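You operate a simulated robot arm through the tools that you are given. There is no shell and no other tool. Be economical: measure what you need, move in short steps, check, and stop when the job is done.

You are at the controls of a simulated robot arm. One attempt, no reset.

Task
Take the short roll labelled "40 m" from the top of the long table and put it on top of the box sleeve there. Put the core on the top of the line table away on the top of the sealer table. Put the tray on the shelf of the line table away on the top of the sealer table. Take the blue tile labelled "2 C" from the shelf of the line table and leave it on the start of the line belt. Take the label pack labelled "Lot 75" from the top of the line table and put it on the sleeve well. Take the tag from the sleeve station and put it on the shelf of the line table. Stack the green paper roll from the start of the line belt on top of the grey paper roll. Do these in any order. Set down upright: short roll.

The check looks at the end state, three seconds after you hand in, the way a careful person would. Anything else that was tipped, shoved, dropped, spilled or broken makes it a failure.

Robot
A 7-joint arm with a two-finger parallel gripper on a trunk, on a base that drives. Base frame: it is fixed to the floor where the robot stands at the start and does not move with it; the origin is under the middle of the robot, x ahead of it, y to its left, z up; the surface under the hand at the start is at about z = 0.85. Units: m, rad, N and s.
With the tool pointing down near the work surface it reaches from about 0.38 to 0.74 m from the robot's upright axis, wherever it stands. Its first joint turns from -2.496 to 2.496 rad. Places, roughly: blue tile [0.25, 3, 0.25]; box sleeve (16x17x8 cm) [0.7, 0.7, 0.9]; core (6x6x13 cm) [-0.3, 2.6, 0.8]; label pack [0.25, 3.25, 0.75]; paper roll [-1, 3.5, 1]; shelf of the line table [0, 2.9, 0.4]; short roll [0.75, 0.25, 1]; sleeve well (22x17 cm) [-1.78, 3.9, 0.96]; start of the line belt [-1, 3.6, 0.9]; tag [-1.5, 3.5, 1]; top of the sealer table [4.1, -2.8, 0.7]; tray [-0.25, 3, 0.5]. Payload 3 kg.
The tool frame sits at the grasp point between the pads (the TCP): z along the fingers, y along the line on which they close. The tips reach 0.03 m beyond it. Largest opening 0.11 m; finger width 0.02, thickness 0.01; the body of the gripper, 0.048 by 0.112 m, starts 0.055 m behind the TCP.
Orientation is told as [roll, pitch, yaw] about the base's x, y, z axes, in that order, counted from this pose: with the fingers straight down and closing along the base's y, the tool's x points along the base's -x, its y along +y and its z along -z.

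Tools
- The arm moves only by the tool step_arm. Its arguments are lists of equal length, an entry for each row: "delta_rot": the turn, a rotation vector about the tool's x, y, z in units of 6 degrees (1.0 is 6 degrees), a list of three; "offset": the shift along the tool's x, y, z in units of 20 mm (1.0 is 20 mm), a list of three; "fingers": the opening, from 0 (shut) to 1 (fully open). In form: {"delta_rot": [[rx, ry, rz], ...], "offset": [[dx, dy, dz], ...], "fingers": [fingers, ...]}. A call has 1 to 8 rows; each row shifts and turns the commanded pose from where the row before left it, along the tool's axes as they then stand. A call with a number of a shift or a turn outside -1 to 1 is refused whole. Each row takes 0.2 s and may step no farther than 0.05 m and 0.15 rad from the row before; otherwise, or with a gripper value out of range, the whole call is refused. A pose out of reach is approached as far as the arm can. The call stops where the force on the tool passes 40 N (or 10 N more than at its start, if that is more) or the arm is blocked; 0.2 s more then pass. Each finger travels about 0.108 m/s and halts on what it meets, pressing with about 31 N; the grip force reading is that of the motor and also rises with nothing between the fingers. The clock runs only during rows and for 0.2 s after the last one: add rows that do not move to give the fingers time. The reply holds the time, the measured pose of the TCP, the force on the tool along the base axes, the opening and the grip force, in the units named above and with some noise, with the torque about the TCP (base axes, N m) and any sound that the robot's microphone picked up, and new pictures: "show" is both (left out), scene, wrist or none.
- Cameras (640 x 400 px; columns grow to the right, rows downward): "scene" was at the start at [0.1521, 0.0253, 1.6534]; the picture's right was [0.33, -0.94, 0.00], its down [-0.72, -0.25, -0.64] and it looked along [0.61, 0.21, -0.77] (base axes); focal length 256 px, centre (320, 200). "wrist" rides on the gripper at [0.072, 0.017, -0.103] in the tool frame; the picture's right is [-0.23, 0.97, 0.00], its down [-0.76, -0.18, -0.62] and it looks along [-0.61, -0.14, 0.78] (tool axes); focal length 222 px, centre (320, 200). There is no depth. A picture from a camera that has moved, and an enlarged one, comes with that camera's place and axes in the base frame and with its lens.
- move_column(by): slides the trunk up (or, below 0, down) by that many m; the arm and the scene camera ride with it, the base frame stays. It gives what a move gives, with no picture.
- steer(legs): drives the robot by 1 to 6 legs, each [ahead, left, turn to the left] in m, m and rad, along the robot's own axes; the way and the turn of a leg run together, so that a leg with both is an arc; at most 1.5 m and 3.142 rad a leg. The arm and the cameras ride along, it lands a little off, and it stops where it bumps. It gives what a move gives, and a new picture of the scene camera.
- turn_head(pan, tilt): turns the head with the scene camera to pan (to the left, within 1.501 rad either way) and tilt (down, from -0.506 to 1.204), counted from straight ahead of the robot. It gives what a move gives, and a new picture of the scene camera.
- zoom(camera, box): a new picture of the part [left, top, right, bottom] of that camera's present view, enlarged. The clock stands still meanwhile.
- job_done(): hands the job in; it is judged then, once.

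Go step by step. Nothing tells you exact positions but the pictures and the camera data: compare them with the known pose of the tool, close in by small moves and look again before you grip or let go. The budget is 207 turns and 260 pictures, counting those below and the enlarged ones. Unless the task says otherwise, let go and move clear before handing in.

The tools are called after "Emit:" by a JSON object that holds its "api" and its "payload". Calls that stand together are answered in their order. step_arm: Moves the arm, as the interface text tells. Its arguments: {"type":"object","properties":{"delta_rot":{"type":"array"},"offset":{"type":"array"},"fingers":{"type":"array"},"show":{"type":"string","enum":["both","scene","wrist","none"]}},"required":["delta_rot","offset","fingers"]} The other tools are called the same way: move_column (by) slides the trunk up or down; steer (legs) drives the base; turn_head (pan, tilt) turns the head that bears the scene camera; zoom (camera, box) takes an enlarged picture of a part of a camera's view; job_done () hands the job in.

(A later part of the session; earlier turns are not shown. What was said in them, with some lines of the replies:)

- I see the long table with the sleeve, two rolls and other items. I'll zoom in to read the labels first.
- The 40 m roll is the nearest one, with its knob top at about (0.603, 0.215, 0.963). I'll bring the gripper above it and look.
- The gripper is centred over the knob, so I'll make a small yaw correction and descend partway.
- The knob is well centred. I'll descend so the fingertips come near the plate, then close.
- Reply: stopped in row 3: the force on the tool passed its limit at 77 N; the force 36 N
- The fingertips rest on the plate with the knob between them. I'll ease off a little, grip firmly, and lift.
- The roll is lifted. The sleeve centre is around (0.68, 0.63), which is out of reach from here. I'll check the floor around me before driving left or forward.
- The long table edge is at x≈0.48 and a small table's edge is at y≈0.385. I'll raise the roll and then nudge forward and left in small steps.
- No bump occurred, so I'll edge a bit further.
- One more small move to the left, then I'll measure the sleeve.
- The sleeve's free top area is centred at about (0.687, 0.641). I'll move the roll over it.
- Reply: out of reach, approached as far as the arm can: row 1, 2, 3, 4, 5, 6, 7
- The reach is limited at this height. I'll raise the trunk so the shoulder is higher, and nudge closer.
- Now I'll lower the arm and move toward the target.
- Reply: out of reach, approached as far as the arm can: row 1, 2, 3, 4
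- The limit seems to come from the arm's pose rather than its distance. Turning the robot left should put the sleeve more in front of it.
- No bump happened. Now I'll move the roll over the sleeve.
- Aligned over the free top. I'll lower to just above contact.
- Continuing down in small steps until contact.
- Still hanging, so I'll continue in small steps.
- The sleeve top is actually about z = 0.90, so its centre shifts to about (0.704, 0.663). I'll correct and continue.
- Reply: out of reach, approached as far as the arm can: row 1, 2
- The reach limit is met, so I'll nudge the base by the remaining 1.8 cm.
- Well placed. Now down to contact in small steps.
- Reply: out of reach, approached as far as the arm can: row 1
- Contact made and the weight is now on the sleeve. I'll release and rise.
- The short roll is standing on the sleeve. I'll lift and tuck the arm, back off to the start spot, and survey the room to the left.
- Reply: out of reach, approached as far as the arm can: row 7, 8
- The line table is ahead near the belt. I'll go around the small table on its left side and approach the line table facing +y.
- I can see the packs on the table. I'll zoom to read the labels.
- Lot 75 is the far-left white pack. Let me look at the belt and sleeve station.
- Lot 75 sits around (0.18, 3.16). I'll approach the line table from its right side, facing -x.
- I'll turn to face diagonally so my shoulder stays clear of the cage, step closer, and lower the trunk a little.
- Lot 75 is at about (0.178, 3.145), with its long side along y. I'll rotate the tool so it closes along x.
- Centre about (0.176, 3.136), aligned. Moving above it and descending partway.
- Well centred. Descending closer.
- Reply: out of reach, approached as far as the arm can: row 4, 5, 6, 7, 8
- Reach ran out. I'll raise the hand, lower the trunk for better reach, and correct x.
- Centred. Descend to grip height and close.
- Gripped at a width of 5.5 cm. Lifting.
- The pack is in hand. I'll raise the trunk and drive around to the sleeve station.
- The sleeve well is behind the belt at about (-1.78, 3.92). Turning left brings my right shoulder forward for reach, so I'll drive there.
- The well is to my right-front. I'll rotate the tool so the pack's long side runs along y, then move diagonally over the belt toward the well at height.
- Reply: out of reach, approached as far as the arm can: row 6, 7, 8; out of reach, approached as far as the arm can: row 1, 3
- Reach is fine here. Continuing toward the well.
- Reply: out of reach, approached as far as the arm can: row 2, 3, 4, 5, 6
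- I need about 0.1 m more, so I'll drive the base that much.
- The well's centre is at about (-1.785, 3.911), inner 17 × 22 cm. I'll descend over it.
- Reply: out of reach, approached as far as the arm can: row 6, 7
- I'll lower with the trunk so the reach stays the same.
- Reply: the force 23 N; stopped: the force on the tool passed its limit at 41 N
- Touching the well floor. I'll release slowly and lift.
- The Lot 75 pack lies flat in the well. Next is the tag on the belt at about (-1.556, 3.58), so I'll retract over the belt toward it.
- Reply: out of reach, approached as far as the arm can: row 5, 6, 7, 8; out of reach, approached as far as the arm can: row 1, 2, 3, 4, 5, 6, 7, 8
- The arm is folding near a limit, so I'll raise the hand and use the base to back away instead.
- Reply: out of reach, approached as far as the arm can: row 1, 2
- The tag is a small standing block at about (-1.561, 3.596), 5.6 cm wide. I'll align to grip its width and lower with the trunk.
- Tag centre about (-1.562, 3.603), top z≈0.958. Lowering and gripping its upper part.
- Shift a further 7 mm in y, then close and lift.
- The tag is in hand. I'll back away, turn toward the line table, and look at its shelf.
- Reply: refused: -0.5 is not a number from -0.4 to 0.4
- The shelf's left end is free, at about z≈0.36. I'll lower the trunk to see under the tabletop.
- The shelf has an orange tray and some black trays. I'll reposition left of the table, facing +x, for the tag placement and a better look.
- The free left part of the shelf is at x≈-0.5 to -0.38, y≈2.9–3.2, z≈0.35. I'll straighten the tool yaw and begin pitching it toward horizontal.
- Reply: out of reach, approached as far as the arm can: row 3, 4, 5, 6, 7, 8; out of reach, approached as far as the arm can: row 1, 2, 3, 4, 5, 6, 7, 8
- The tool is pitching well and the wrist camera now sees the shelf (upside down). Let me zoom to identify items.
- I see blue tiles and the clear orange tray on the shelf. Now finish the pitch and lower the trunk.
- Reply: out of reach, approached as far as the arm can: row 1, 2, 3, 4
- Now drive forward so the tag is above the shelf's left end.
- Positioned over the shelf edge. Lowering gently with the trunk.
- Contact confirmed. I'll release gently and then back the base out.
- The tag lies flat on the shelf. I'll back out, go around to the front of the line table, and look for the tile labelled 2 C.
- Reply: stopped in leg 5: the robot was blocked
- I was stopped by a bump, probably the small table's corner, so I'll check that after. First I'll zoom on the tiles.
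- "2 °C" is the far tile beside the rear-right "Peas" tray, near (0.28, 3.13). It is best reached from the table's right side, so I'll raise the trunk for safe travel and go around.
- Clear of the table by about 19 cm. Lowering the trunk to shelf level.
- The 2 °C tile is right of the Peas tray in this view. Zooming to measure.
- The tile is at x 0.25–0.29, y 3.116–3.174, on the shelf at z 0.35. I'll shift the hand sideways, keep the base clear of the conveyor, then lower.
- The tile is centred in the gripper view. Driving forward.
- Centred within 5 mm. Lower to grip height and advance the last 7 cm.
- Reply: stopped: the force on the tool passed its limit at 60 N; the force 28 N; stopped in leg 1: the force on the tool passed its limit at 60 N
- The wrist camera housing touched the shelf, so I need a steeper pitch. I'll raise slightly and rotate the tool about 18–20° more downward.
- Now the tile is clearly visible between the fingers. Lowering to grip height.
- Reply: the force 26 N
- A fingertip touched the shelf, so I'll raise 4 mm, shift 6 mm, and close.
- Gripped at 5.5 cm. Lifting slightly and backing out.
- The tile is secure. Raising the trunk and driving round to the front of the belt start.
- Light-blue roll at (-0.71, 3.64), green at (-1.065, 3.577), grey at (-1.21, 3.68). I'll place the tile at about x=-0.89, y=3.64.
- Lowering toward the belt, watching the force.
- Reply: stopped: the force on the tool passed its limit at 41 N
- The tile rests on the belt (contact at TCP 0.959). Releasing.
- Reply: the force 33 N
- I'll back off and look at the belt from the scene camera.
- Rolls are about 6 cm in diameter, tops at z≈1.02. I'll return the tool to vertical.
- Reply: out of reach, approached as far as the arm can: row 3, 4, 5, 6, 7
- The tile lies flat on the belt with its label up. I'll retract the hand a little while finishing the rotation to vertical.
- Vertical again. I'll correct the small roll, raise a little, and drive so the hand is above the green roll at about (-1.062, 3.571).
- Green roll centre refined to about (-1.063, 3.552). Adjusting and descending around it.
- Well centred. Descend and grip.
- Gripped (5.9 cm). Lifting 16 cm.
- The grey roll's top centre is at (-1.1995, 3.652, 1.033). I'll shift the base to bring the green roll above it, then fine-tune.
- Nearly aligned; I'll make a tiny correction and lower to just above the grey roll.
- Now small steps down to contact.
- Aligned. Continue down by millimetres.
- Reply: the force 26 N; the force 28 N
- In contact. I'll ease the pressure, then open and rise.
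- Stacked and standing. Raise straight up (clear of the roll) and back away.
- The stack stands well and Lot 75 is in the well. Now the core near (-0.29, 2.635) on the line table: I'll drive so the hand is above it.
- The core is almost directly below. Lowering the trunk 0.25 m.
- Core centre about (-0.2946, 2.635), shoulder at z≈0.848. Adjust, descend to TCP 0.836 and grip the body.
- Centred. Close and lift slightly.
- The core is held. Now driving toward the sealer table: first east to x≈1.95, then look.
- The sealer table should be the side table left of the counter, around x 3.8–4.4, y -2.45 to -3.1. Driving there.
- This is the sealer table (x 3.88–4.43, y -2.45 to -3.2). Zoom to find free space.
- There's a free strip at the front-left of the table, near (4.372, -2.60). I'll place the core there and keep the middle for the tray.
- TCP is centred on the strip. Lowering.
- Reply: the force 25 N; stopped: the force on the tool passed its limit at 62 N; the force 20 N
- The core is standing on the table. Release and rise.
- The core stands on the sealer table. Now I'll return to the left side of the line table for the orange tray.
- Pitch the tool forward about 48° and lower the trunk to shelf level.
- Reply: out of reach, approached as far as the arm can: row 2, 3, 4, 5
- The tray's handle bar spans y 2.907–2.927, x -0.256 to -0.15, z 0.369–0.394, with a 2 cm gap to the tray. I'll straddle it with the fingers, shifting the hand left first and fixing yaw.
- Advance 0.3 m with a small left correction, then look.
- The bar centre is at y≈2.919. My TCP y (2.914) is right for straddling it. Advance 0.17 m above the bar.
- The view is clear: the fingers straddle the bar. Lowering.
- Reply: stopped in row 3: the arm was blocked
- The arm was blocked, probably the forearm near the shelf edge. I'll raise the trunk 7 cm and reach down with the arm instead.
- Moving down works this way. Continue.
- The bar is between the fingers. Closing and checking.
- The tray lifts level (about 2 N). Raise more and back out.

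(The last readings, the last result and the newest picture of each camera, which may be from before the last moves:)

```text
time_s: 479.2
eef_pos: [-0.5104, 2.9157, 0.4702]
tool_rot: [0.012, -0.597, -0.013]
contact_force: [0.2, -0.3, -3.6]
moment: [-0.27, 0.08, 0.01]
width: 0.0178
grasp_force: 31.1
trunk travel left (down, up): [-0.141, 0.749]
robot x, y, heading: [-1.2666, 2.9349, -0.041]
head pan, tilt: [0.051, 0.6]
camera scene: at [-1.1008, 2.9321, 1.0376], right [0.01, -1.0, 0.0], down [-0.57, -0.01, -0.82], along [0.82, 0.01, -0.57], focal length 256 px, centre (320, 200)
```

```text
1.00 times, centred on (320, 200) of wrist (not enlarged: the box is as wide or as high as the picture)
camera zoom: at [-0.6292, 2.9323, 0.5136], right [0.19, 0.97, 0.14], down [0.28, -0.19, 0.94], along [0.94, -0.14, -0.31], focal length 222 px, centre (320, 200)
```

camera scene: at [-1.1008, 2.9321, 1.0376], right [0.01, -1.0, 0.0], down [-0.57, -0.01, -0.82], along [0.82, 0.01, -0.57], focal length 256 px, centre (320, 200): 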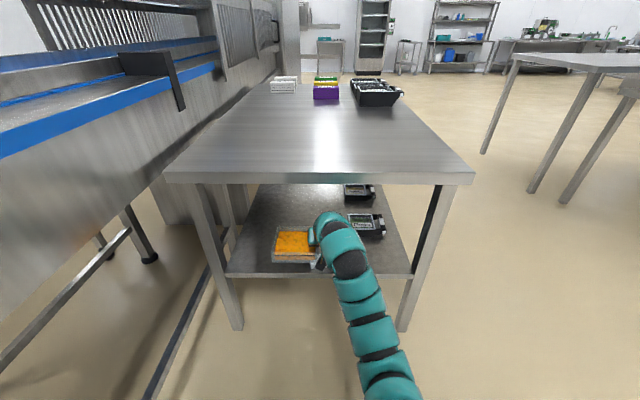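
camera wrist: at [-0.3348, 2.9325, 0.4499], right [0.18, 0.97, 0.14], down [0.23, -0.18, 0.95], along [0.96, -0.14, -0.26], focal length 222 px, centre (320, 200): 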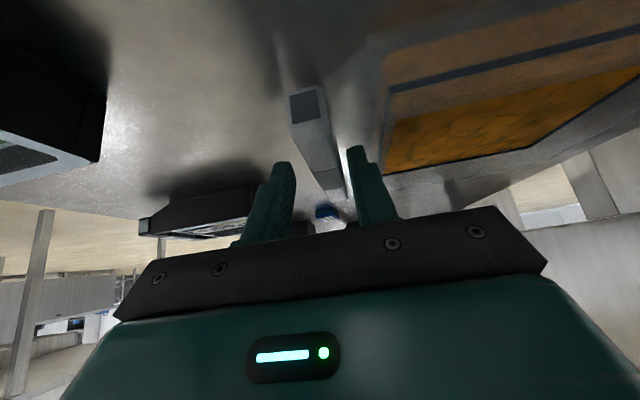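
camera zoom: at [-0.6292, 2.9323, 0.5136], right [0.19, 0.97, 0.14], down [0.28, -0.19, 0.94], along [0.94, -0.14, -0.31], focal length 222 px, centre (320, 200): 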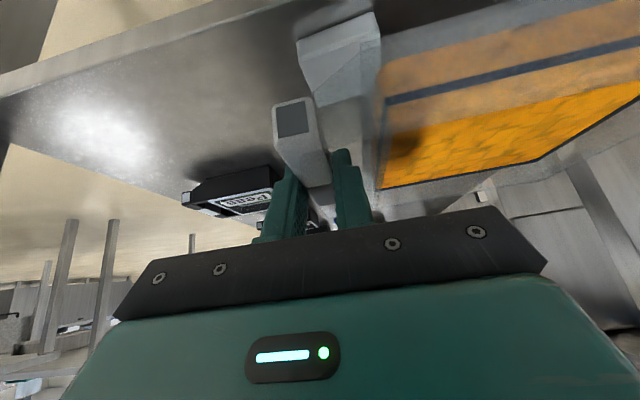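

The tray is out over the edge. Back away fully, raise, and verify the shelf.

Emit:
{"api": "steer", "payload": {"legs": [[-0.42, 0, 0]]}}

Emit:
{"api": "zoom", "payload": {"camera": "scene", "box": [240, 110, 420, 220]}}

Emit:
{"api": "move_column", "payload": {"by": 0.4}}

Emit:
{"api": "move_column", "payload": {"by": 0.2}}

```text
time_s: 481.8
eef_pos: [-0.9312, 2.9347, 0.4705]
tool_rot: [0.014, -0.598, -0.01]
contact_force: [-0.4, -0.6, -1.6]
moment: [-0.22, 0.04, -0.01]
width: 0.0176
grasp_force: 31.3
trunk travel left (down, up): [-0.141, 0.749]
robot x, y, heading: [-1.6884, 2.95, -0.043]
head pan, tilt: [0.051, 0.6]
camera scene: at [-1.5222, 2.9489, 1.0376], right [0.01, -1.0, 0.0], down [-0.57, -0.01, -0.82], along [0.82, 0.01, -0.57], focal length 256 px, centre (320, 200)
```

scene: 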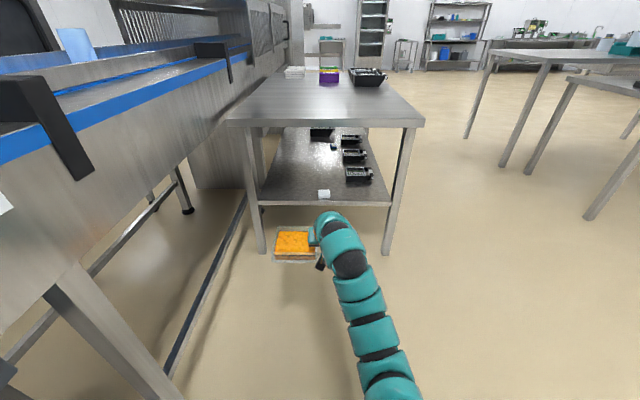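

```text
3.56 times, centred on (330, 165) of scene
camera zoom: at [-1.5222, 2.9489, 1.0376], right [0.01, -1.0, 0.0], down [-0.57, -0.01, -0.82], along [0.82, 0.01, -0.57], focal length 910 px, centre (284, 324)
```

zoom: 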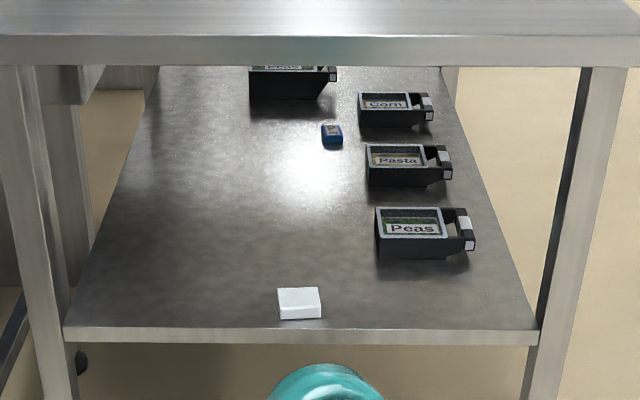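

```text
time_s: 485.6
eef_pos: [-0.9309, 2.934, 0.8701]
tool_rot: [0.012, -0.597, -0.01]
contact_force: [-0.4, 0.8, -3.1]
moment: [-0.26, 0.0, 0.0]
width: 0.018
grasp_force: 31.1
trunk travel left (down, up): [-0.541, 0.349]
robot x, y, heading: [-1.6929, 2.9516, -0.038]
head pan, tilt: [0.051, 0.6]
```

```text
time_s: 487.8
eef_pos: [-0.932, 2.9351, 1.0697]
tool_rot: [0.012, -0.596, -0.01]
contact_force: [0.4, -0.5, -2.4]
moment: [-0.26, 0.03, 0.02]
width: 0.0178
grasp_force: 30.9
trunk travel left (down, up): [-0.741, 0.149]
robot x, y, heading: [-1.6929, 2.9528, -0.035]
head pan, tilt: [0.051, 0.6]
```

The shelf is tidy with the tag in place. Driving with the tray to the sealer table.

Emit:
{"api": "steer", "payload": {"legs": [[0, -1.1, 0.037], [1.3, 0, 0], [1.3, 0, 0], [1.05, 0, 0]]}}

Emit:
{"api": "steer", "payload": {"legs": [[0.693, -1.133, 0], [0.693, -1.133, 0], [0.693, -1.133, 0], [0, 0, -1.571]]}}

Emit:
{"api": "turn_head", "payload": {"pan": 0.0, "tilt": 0.8}}

```text
time_s: 510.6
eef_pos: [2.6702, 1.8457, 1.0699]
tool_rot: [0.012, -0.597, 0.036]
contact_force: [-0.4, 0.2, -2.7]
moment: [-0.22, 0.05, 0.02]
width: 0.0176
grasp_force: 31.2
trunk travel left (down, up): [-0.741, 0.149]
robot x, y, heading: [1.9131, 1.8299, 0.009]
head pan, tilt: [0.051, 0.6]
camera scene: at [2.0798, 1.8341, 1.6376], right [0.06, -1.0, 0.0], down [-0.56, -0.03, -0.82], along [0.82, 0.05, -0.57], focal length 256 px, centre (320, 200)
```

scene: 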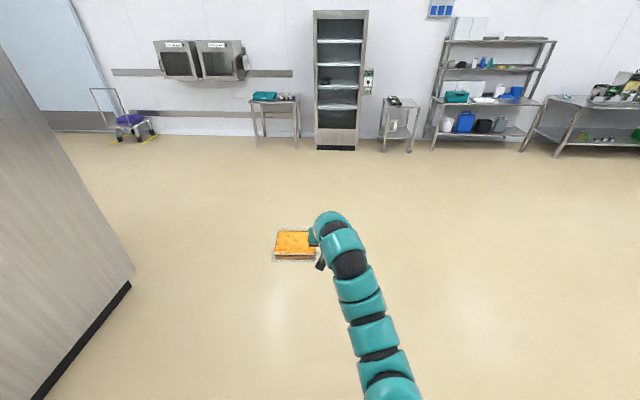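

```text
time_s: 533.8
eef_pos: [3.9872, -2.3735, 1.0696]
tool_rot: [0.011, -0.597, -1.563]
contact_force: [-0.1, -0.3, -2.9]
moment: [0.05, 0.26, -0.01]
width: 0.0175
grasp_force: 30.7
trunk travel left (down, up): [-0.741, 0.149]
robot x, y, heading: [3.9867, -1.6143, -1.59]
head pan, tilt: [0.051, 0.6]
camera scene: at [3.991, -1.7825, 1.6376], right [-1.0, -0.03, 0.0], down [-0.02, 0.56, -0.82], along [0.02, -0.82, -0.57], focal length 256 px, centre (320, 200)
```

scene: 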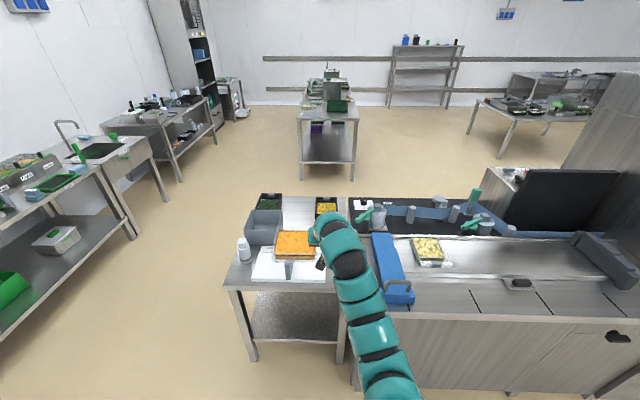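

```text
time_s: 534.5
eef_pos: [3.987, -2.3737, 1.0702]
tool_rot: [0.011, -0.597, -1.563]
contact_force: [-0.5, -0.1, -2.1]
moment: [0.05, 0.24, 0.01]
width: 0.0178
grasp_force: 30.8
trunk travel left (down, up): [-0.741, 0.149]
robot x, y, heading: [3.9882, -1.6134, -1.594]
head pan, tilt: [0.0, 0.799]
camera scene: at [3.9869, -1.7749, 1.6208], right [-1.0, 0.02, 0.0], down [0.02, 0.72, -0.7], along [-0.01, -0.7, -0.72], focal length 256 px, centre (320, 200)
```

scene: 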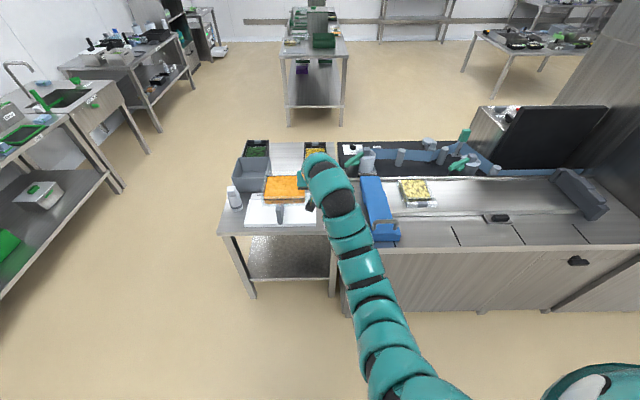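

I'll strafe left and shift the hand right so the forearm runs straight and stays clear of the counter.

Emit:
{"api": "steer", "payload": {"legs": [[0, 0.26, 0.01]]}}

Emit:
{"api": "step_arm", "payload": {"delta_rot": [[0, 0, 0], [0, 0, 0], [0, 0, 0], [0, 0, 0], [0, 0, 0], [0, 0, 0], [0, 0, 0], [0, 0, 0]], "offset": [[0, -1, 0], [0, -1, 0], [0, -1, 0], [0, -1, 0], [0, -1, 0], [0, -1, 0], [0, -1, 0], [0, -1, 0]], "fingers": [0, 0, 0, 0, 0, 0, 0, 0], "show": "scene"}}

Emit:
{"api": "zoom", "payload": {"camera": "scene", "box": [230, 120, 430, 260]}}

```text
time_s: 536.4
eef_pos: [4.2574, -2.377, 1.07]
tool_rot: [0.012, -0.596, -1.554]
contact_force: [0.0, -0.2, -2.8]
moment: [0.08, 0.27, 0.03]
width: 0.0177
grasp_force: 30.6
trunk travel left (down, up): [-0.741, 0.149]
robot x, y, heading: [4.2509, -1.62, -1.578]
head pan, tilt: [0.0, 0.799]
camera scene: at [4.2514, -1.7791, 1.6207], right [-1.0, 0.01, 0.0], down [0.01, 0.72, -0.7], along [-0.01, -0.7, -0.72], focal length 256 px, centre (320, 200)
```

scene: 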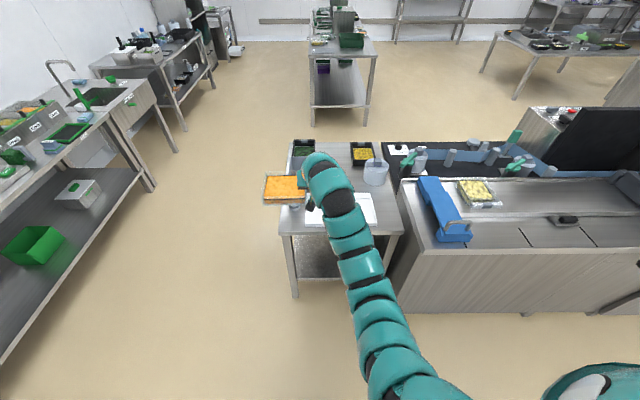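

```text
time_s: 538.2
eef_pos: [4.0952, -2.3798, 1.0685]
tool_rot: [0.012, -0.595, -1.555]
contact_force: [-0.9, -0.4, -2.7]
moment: [0.02, 0.22, 0.0]
width: 0.0176
grasp_force: 30.9
trunk travel left (down, up): [-0.741, 0.149]
robot x, y, heading: [4.2495, -1.6185, -1.578]
head pan, tilt: [0.0, 0.799]
camera scene: at [4.2495, -1.7791, 1.6207], right [-1.0, 0.01, 0.0], down [0.01, 0.72, -0.7], along [-0.01, -0.7, -0.72], focal length 256 px, centre (320, 200)
```

scene: 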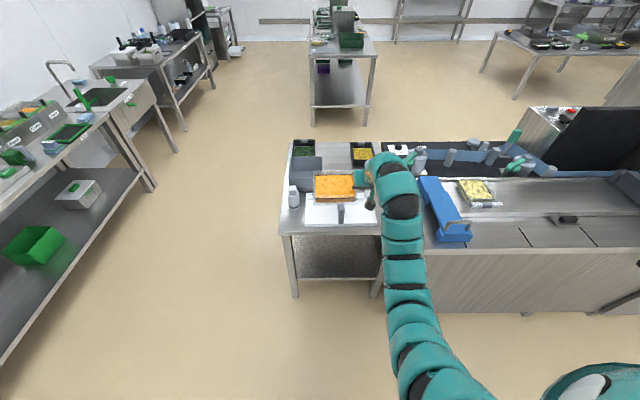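

```text
2.86 times, centred on (330, 190) of scene
camera zoom: at [4.2495, -1.7791, 1.6207], right [-1.0, 0.01, 0.0], down [0.01, 0.72, -0.7], along [-0.01, -0.7, -0.72], focal length 732 px, centre (291, 229)
```

zoom: 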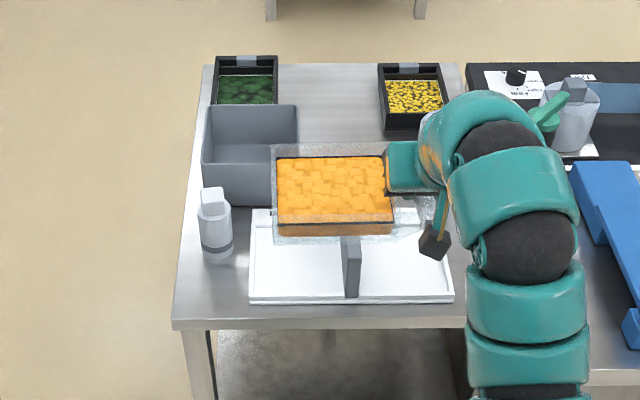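

Now move in to the target (TCP about (4.032, -2.745)) at height.

Emit:
{"api": "steer", "payload": {"legs": [[0.365, -0.05, -0.016]]}}

Emit:
{"api": "zoom", "payload": {"camera": "scene", "box": [240, 130, 440, 270]}}

Emit:
{"api": "zoom", "payload": {"camera": "wrist", "box": [0, 0, 640, 400]}}

```text
time_s: 540.5
eef_pos: [4.0261, -2.7414, 1.0692]
tool_rot: [0.012, -0.599, -1.568]
contact_force: [0.2, -0.8, -2.9]
moment: [0.03, 0.25, 0.0]
width: 0.0176
grasp_force: 31.1
trunk travel left (down, up): [-0.741, 0.149]
robot x, y, heading: [4.1971, -1.9815, -1.596]
head pan, tilt: [0.0, 0.799]
camera scene: at [4.1903, -2.1444, 1.6206], right [-1.0, 0.03, 0.0], down [0.02, 0.72, -0.7], along [-0.02, -0.7, -0.72], focal length 256 px, centre (320, 200)
```

scene: 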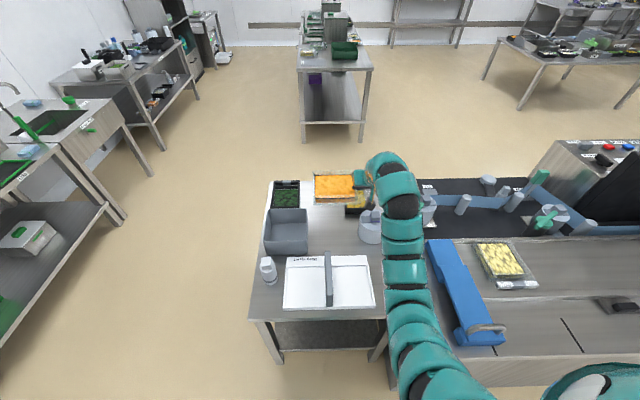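

```text
2.86 times, centred on (340, 200) of scene
camera zoom: at [4.1903, -2.1444, 1.6206], right [-1.0, 0.03, 0.0], down [0.02, 0.72, -0.7], along [-0.02, -0.7, -0.72], focal length 732 px, centre (263, 200)
```

zoom: 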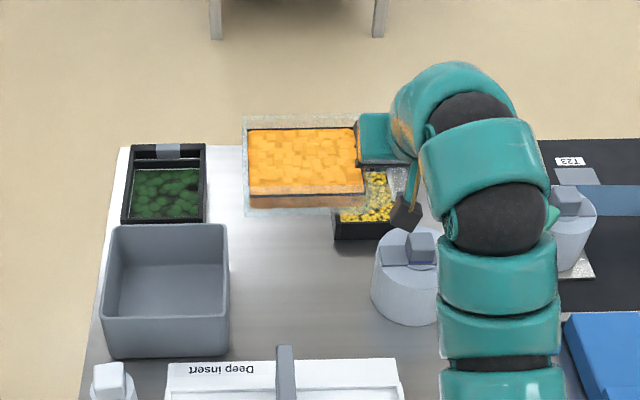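

```text
1.00 times, centred on (320, 200) of wrist (not enlarged: the box is as wide or as high as the picture)
camera zoom: at [4.0409, -2.6244, 1.1118], right [0.97, -0.18, 0.14], down [-0.19, -0.28, 0.94], along [-0.13, -0.94, -0.31], focal length 222 px, centre (320, 200)
```

zoom: 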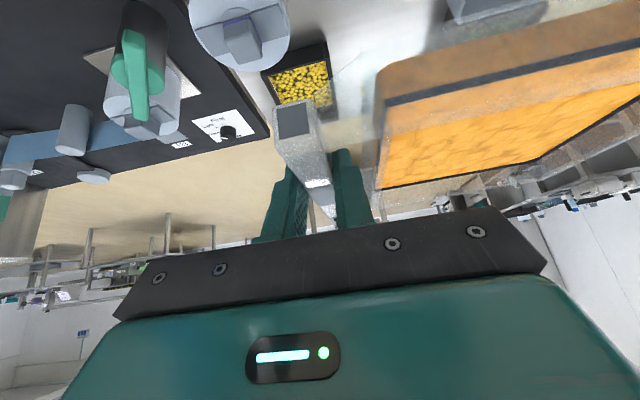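

Free gap is x 4.012–4.222; the tray spans TCP-0.01 to TCP+0.17. I'll fine-adjust to TCP (4.036, -2.752) and lower.

Emit:
{"api": "step_arm", "payload": {"delta_rot": [[0, 0, 0], [0, 0, 0]], "offset": [[-0.45, 0.5, 0.31], [0, 0, 0]], "fingers": [0, 0], "show": "none"}}

Emit:
{"api": "move_column", "payload": {"by": -0.22}}

Emit:
{"api": "zoom", "payload": {"camera": "scene", "box": [240, 130, 440, 270]}}

```text
time_s: 541.1
eef_pos: [4.0367, -2.7522, 1.0676]
tool_rot: [0.012, -0.596, -1.571]
contact_force: [0.7, 1.0, -2.5]
moment: [0.03, 0.22, 0.0]
width: 0.0178
grasp_force: 30.8
trunk travel left (down, up): [-0.741, 0.149]
robot x, y, heading: [4.1953, -1.9828, -1.591]
head pan, tilt: [0.0, 0.799]
```

```text
time_s: 543.5
eef_pos: [4.0364, -2.7518, 0.8498]
tool_rot: [0.011, -0.595, -1.568]
contact_force: [-0.2, 0.7, -3.2]
moment: [-0.01, 0.21, -0.01]
width: 0.0175
grasp_force: 30.6
trunk travel left (down, up): [-0.521, 0.369]
robot x, y, heading: [4.1961, -1.9827, -1.603]
head pan, tilt: [0.0, 0.799]
```

```text
2.86 times, centred on (340, 200) of scene
camera zoom: at [4.1905, -2.1432, 1.4008], right [-1.0, 0.03, 0.0], down [0.02, 0.72, -0.7], along [-0.02, -0.7, -0.72], focal length 732 px, centre (263, 200)
```

zoom: 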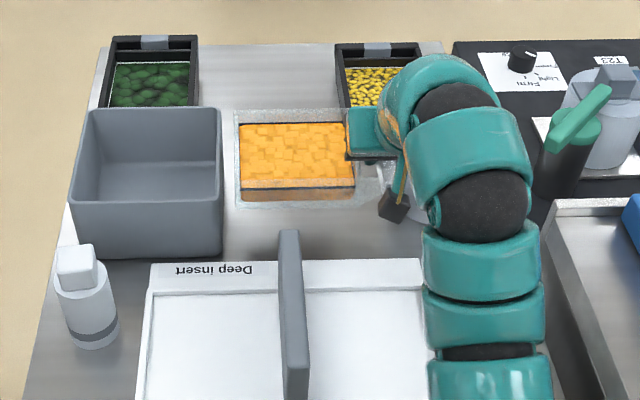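

Good alignment. Lower further.

Emit:
{"api": "move_column", "payload": {"by": -0.07}}

Emit:
{"api": "zoom", "payload": {"camera": "scene", "box": [240, 130, 440, 270]}}

Emit:
{"api": "zoom", "payload": {"camera": "wrist", "box": [0, 0, 640, 400]}}

```text
time_s: 544.5
eef_pos: [4.0352, -2.7521, 0.7788]
tool_rot: [0.012, -0.598, -1.569]
contact_force: [0.2, -0.1, -2.0]
moment: [0.07, 0.23, -0.03]
width: 0.0179
grasp_force: 30.9
trunk travel left (down, up): [-0.451, 0.439]
robot x, y, heading: [4.1986, -1.9823, -1.598]
head pan, tilt: [0.0, 0.799]
```

```text
2.86 times, centred on (340, 200) of scene
camera zoom: at [4.1906, -2.1431, 1.3308], right [-1.0, 0.03, 0.0], down [0.02, 0.72, -0.7], along [-0.02, -0.7, -0.72], focal length 732 px, centre (263, 200)
```

zoom: 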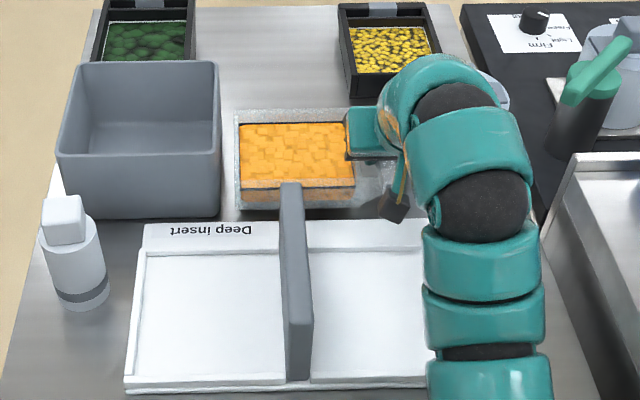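

```text
1.00 times, centred on (320, 200) of wrist (not enlarged: the box is as wide or as high as the picture)
camera zoom: at [4.0509, -2.6343, 0.8224], right [0.97, -0.18, 0.14], down [-0.18, -0.28, 0.94], along [-0.13, -0.94, -0.31], focal length 222 px, centre (320, 200)
```

zoom: 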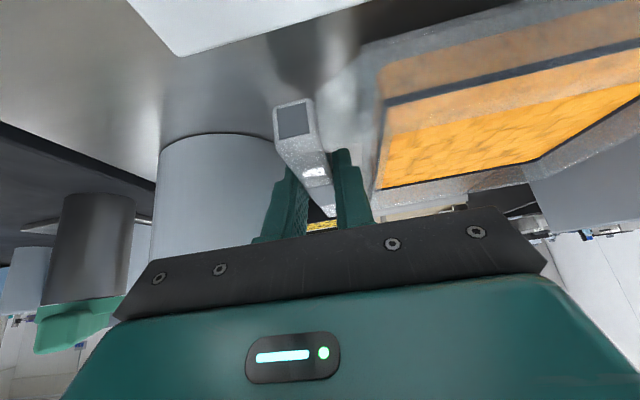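

Emit:
{"api": "move_column", "payload": {"by": -0.014}}

Emit:
{"api": "move_column", "payload": {"by": -0.005}}

Emit:
{"api": "zoom", "payload": {"camera": "wrist", "box": [200, 40, 440, 220]}}

```text
time_s: 545.2
eef_pos: [4.036, -2.7524, 0.764]
tool_rot: [0.011, -0.597, -1.57]
contact_force: [-0.3, 0.0, -2.7]
moment: [0.09, 0.23, 0.0]
width: 0.0177
grasp_force: 31.1
trunk travel left (down, up): [-0.437, 0.453]
robot x, y, heading: [4.196, -1.9807, -1.594]
head pan, tilt: [0.0, 0.799]
```

```text
time_s: 545.7
eef_pos: [4.0357, -2.7518, 0.7604]
tool_rot: [0.013, -0.6, -1.568]
contact_force: [-0.1, -1.2, 1.6]
moment: [-0.4, 0.12, -0.09]
width: 0.018
grasp_force: 31.5
trunk travel left (down, up): [-0.432, 0.458]
robot x, y, heading: [4.1964, -1.9784, -1.599]
head pan, tilt: [0.0, 0.799]
```

```text
2.22 times, centred on (320, 130) of wrist
camera zoom: at [4.0509, -2.6344, 0.8039], right [0.97, -0.18, 0.14], down [-0.19, -0.28, 0.94], along [-0.13, -0.94, -0.3], focal length 494 px, centre (320, 356)
```

zoom: 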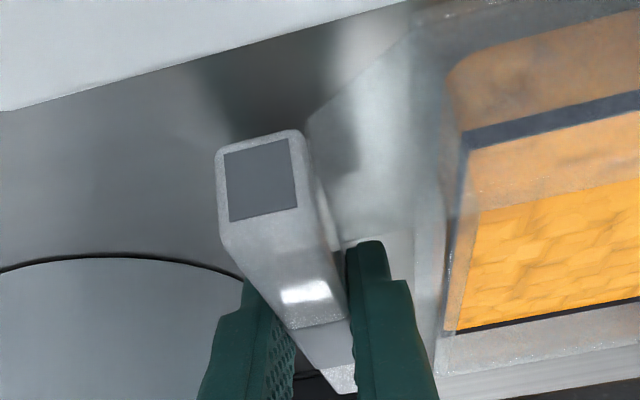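

Contact. One more 2 mm, then open just enough and lift straight up.

Emit:
{"api": "move_column", "payload": {"by": -0.002}}

Emit:
{"api": "step_arm", "payload": {"delta_rot": [[0, 0, 0], [0, 0, 0], [0, 0, 0]], "offset": [[0, 0, 0], [0, 0, 0], [0, 0, 0]], "fingers": [0.22, 0.29, 0.29], "show": "wrist"}}

```text
time_s: 546.2
eef_pos: [4.0362, -2.7524, 0.7607]
tool_rot: [0.012, -0.602, -1.57]
contact_force: [-2.4, -5.5, 13.3]
moment: [0.11, -0.21, 0.02]
width: 0.0178
grasp_force: 30.8
trunk travel left (down, up): [-0.43, 0.46]
robot x, y, heading: [4.1948, -1.9824, -1.596]
head pan, tilt: [0.0, 0.799]
```

```text
time_s: 547.0
eef_pos: [4.0348, -2.7522, 0.7586]
tool_rot: [0.012, -0.597, -1.569]
contact_force: [0.7, -0.5, 0.3]
moment: [-0.02, 0.03, 0.0]
width: 0.0318
grasp_force: 0.0
trunk travel left (down, up): [-0.43, 0.46]
robot x, y, heading: [4.1967, -1.982, -1.597]
head pan, tilt: [0.0, 0.799]
camera wrist: at [4.0509, -2.6342, 0.8013], right [0.97, -0.18, 0.14], down [-0.19, -0.28, 0.94], along [-0.13, -0.94, -0.31], focal length 222 px, centre (320, 200)
```

wrist: 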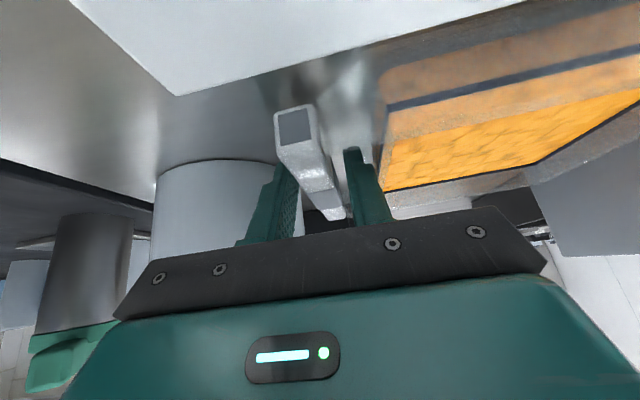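

Fingers are clear on both sides. Rising straight up.

Emit:
{"api": "move_column", "payload": {"by": 0.05}}

Emit:
{"api": "move_column", "payload": {"by": 0.3}}

Emit:
{"api": "steer", "payload": {"legs": [[-0.4, 0.0, 0]]}}

Emit:
{"api": "zoom", "payload": {"camera": "scene", "box": [240, 120, 440, 260]}}

```text
time_s: 548.0
eef_pos: [4.0371, -2.7519, 0.8079]
tool_rot: [0.012, -0.596, -1.569]
contact_force: [0.8, -0.1, -0.9]
moment: [0.01, 0.0, 0.06]
width: 0.0318
grasp_force: 0.1
trunk travel left (down, up): [-0.48, 0.41]
robot x, y, heading: [4.1948, -1.9833, -1.601]
head pan, tilt: [0.0, 0.799]
```

```text
time_s: 551.0
eef_pos: [4.0372, -2.7518, 1.1086]
tool_rot: [0.011, -0.597, -1.568]
contact_force: [-0.6, -0.1, 0.1]
moment: [-0.02, 0.01, 0.0]
width: 0.0318
grasp_force: 0.1
trunk travel left (down, up): [-0.78, 0.11]
robot x, y, heading: [4.1944, -1.981, -1.597]
head pan, tilt: [0.0, 0.799]
```

```text
time_s: 553.5
eef_pos: [4.0458, -2.3475, 1.108]
tool_rot: [0.012, -0.599, -1.571]
contact_force: [-0.5, 0.1, 0.6]
moment: [-0.04, 0.05, 0.03]
width: 0.0322
grasp_force: 0.1
trunk travel left (down, up): [-0.78, 0.11]
robot x, y, heading: [4.2056, -1.5786, -1.597]
head pan, tilt: [0.0, 0.799]
camera scene: at [4.2014, -1.7392, 1.6599], right [-1.0, 0.03, 0.0], down [0.02, 0.72, -0.7], along [-0.02, -0.7, -0.72], focal length 256 px, centre (320, 200)
```

scene: 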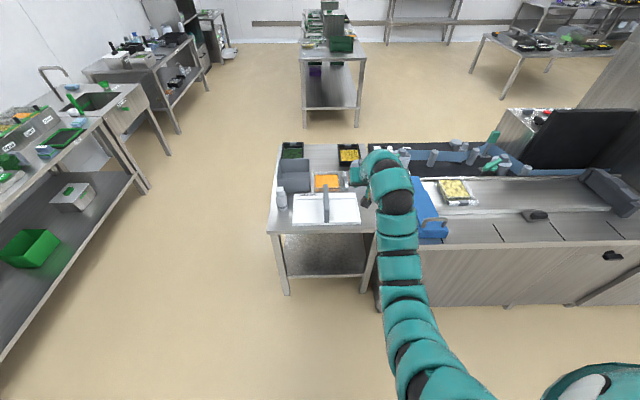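

```text
2.86 times, centred on (340, 190) of scene
camera zoom: at [4.2014, -1.7392, 1.6599], right [-1.0, 0.03, 0.0], down [0.02, 0.72, -0.7], along [-0.02, -0.7, -0.72], focal length 732 px, centre (263, 229)
```

zoom: 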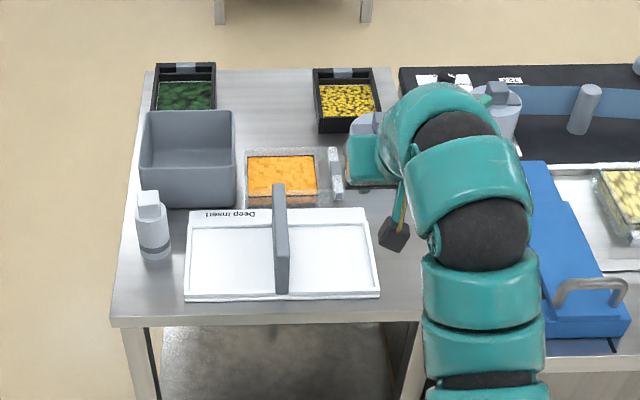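

All seven jobs are done as far as the pictures show, and the hand is empty and clear. Handing in.

Emit:
{"api": "job_done", "payload": {}}

```text
The job is handed in.
```

All seven items are in their asked places, and I have handed the job in; no result has come back yet.

- **Short roll "40 m":** standing upright on the box sleeve.
- **Core and tray:** both on the top of the sealer table. I took "the tray" to be the clear one with orange contents.
- **Tile "2 C":** lying flat, label up, on the start of the line belt.
- **Label pack "Lot 75":** lying flat in the sleeve well.
- **Tag ("Lot 56"):** lying flat on the left end of the line table's shelf.
- **Green paper roll:** standing on top of the grey one.

The base was stopped once by a bump, probably against the corner of the small table. While I was reaching for the tile, the wrist camera also pressed on the line table's shelf. Later views showed nothing out of place.
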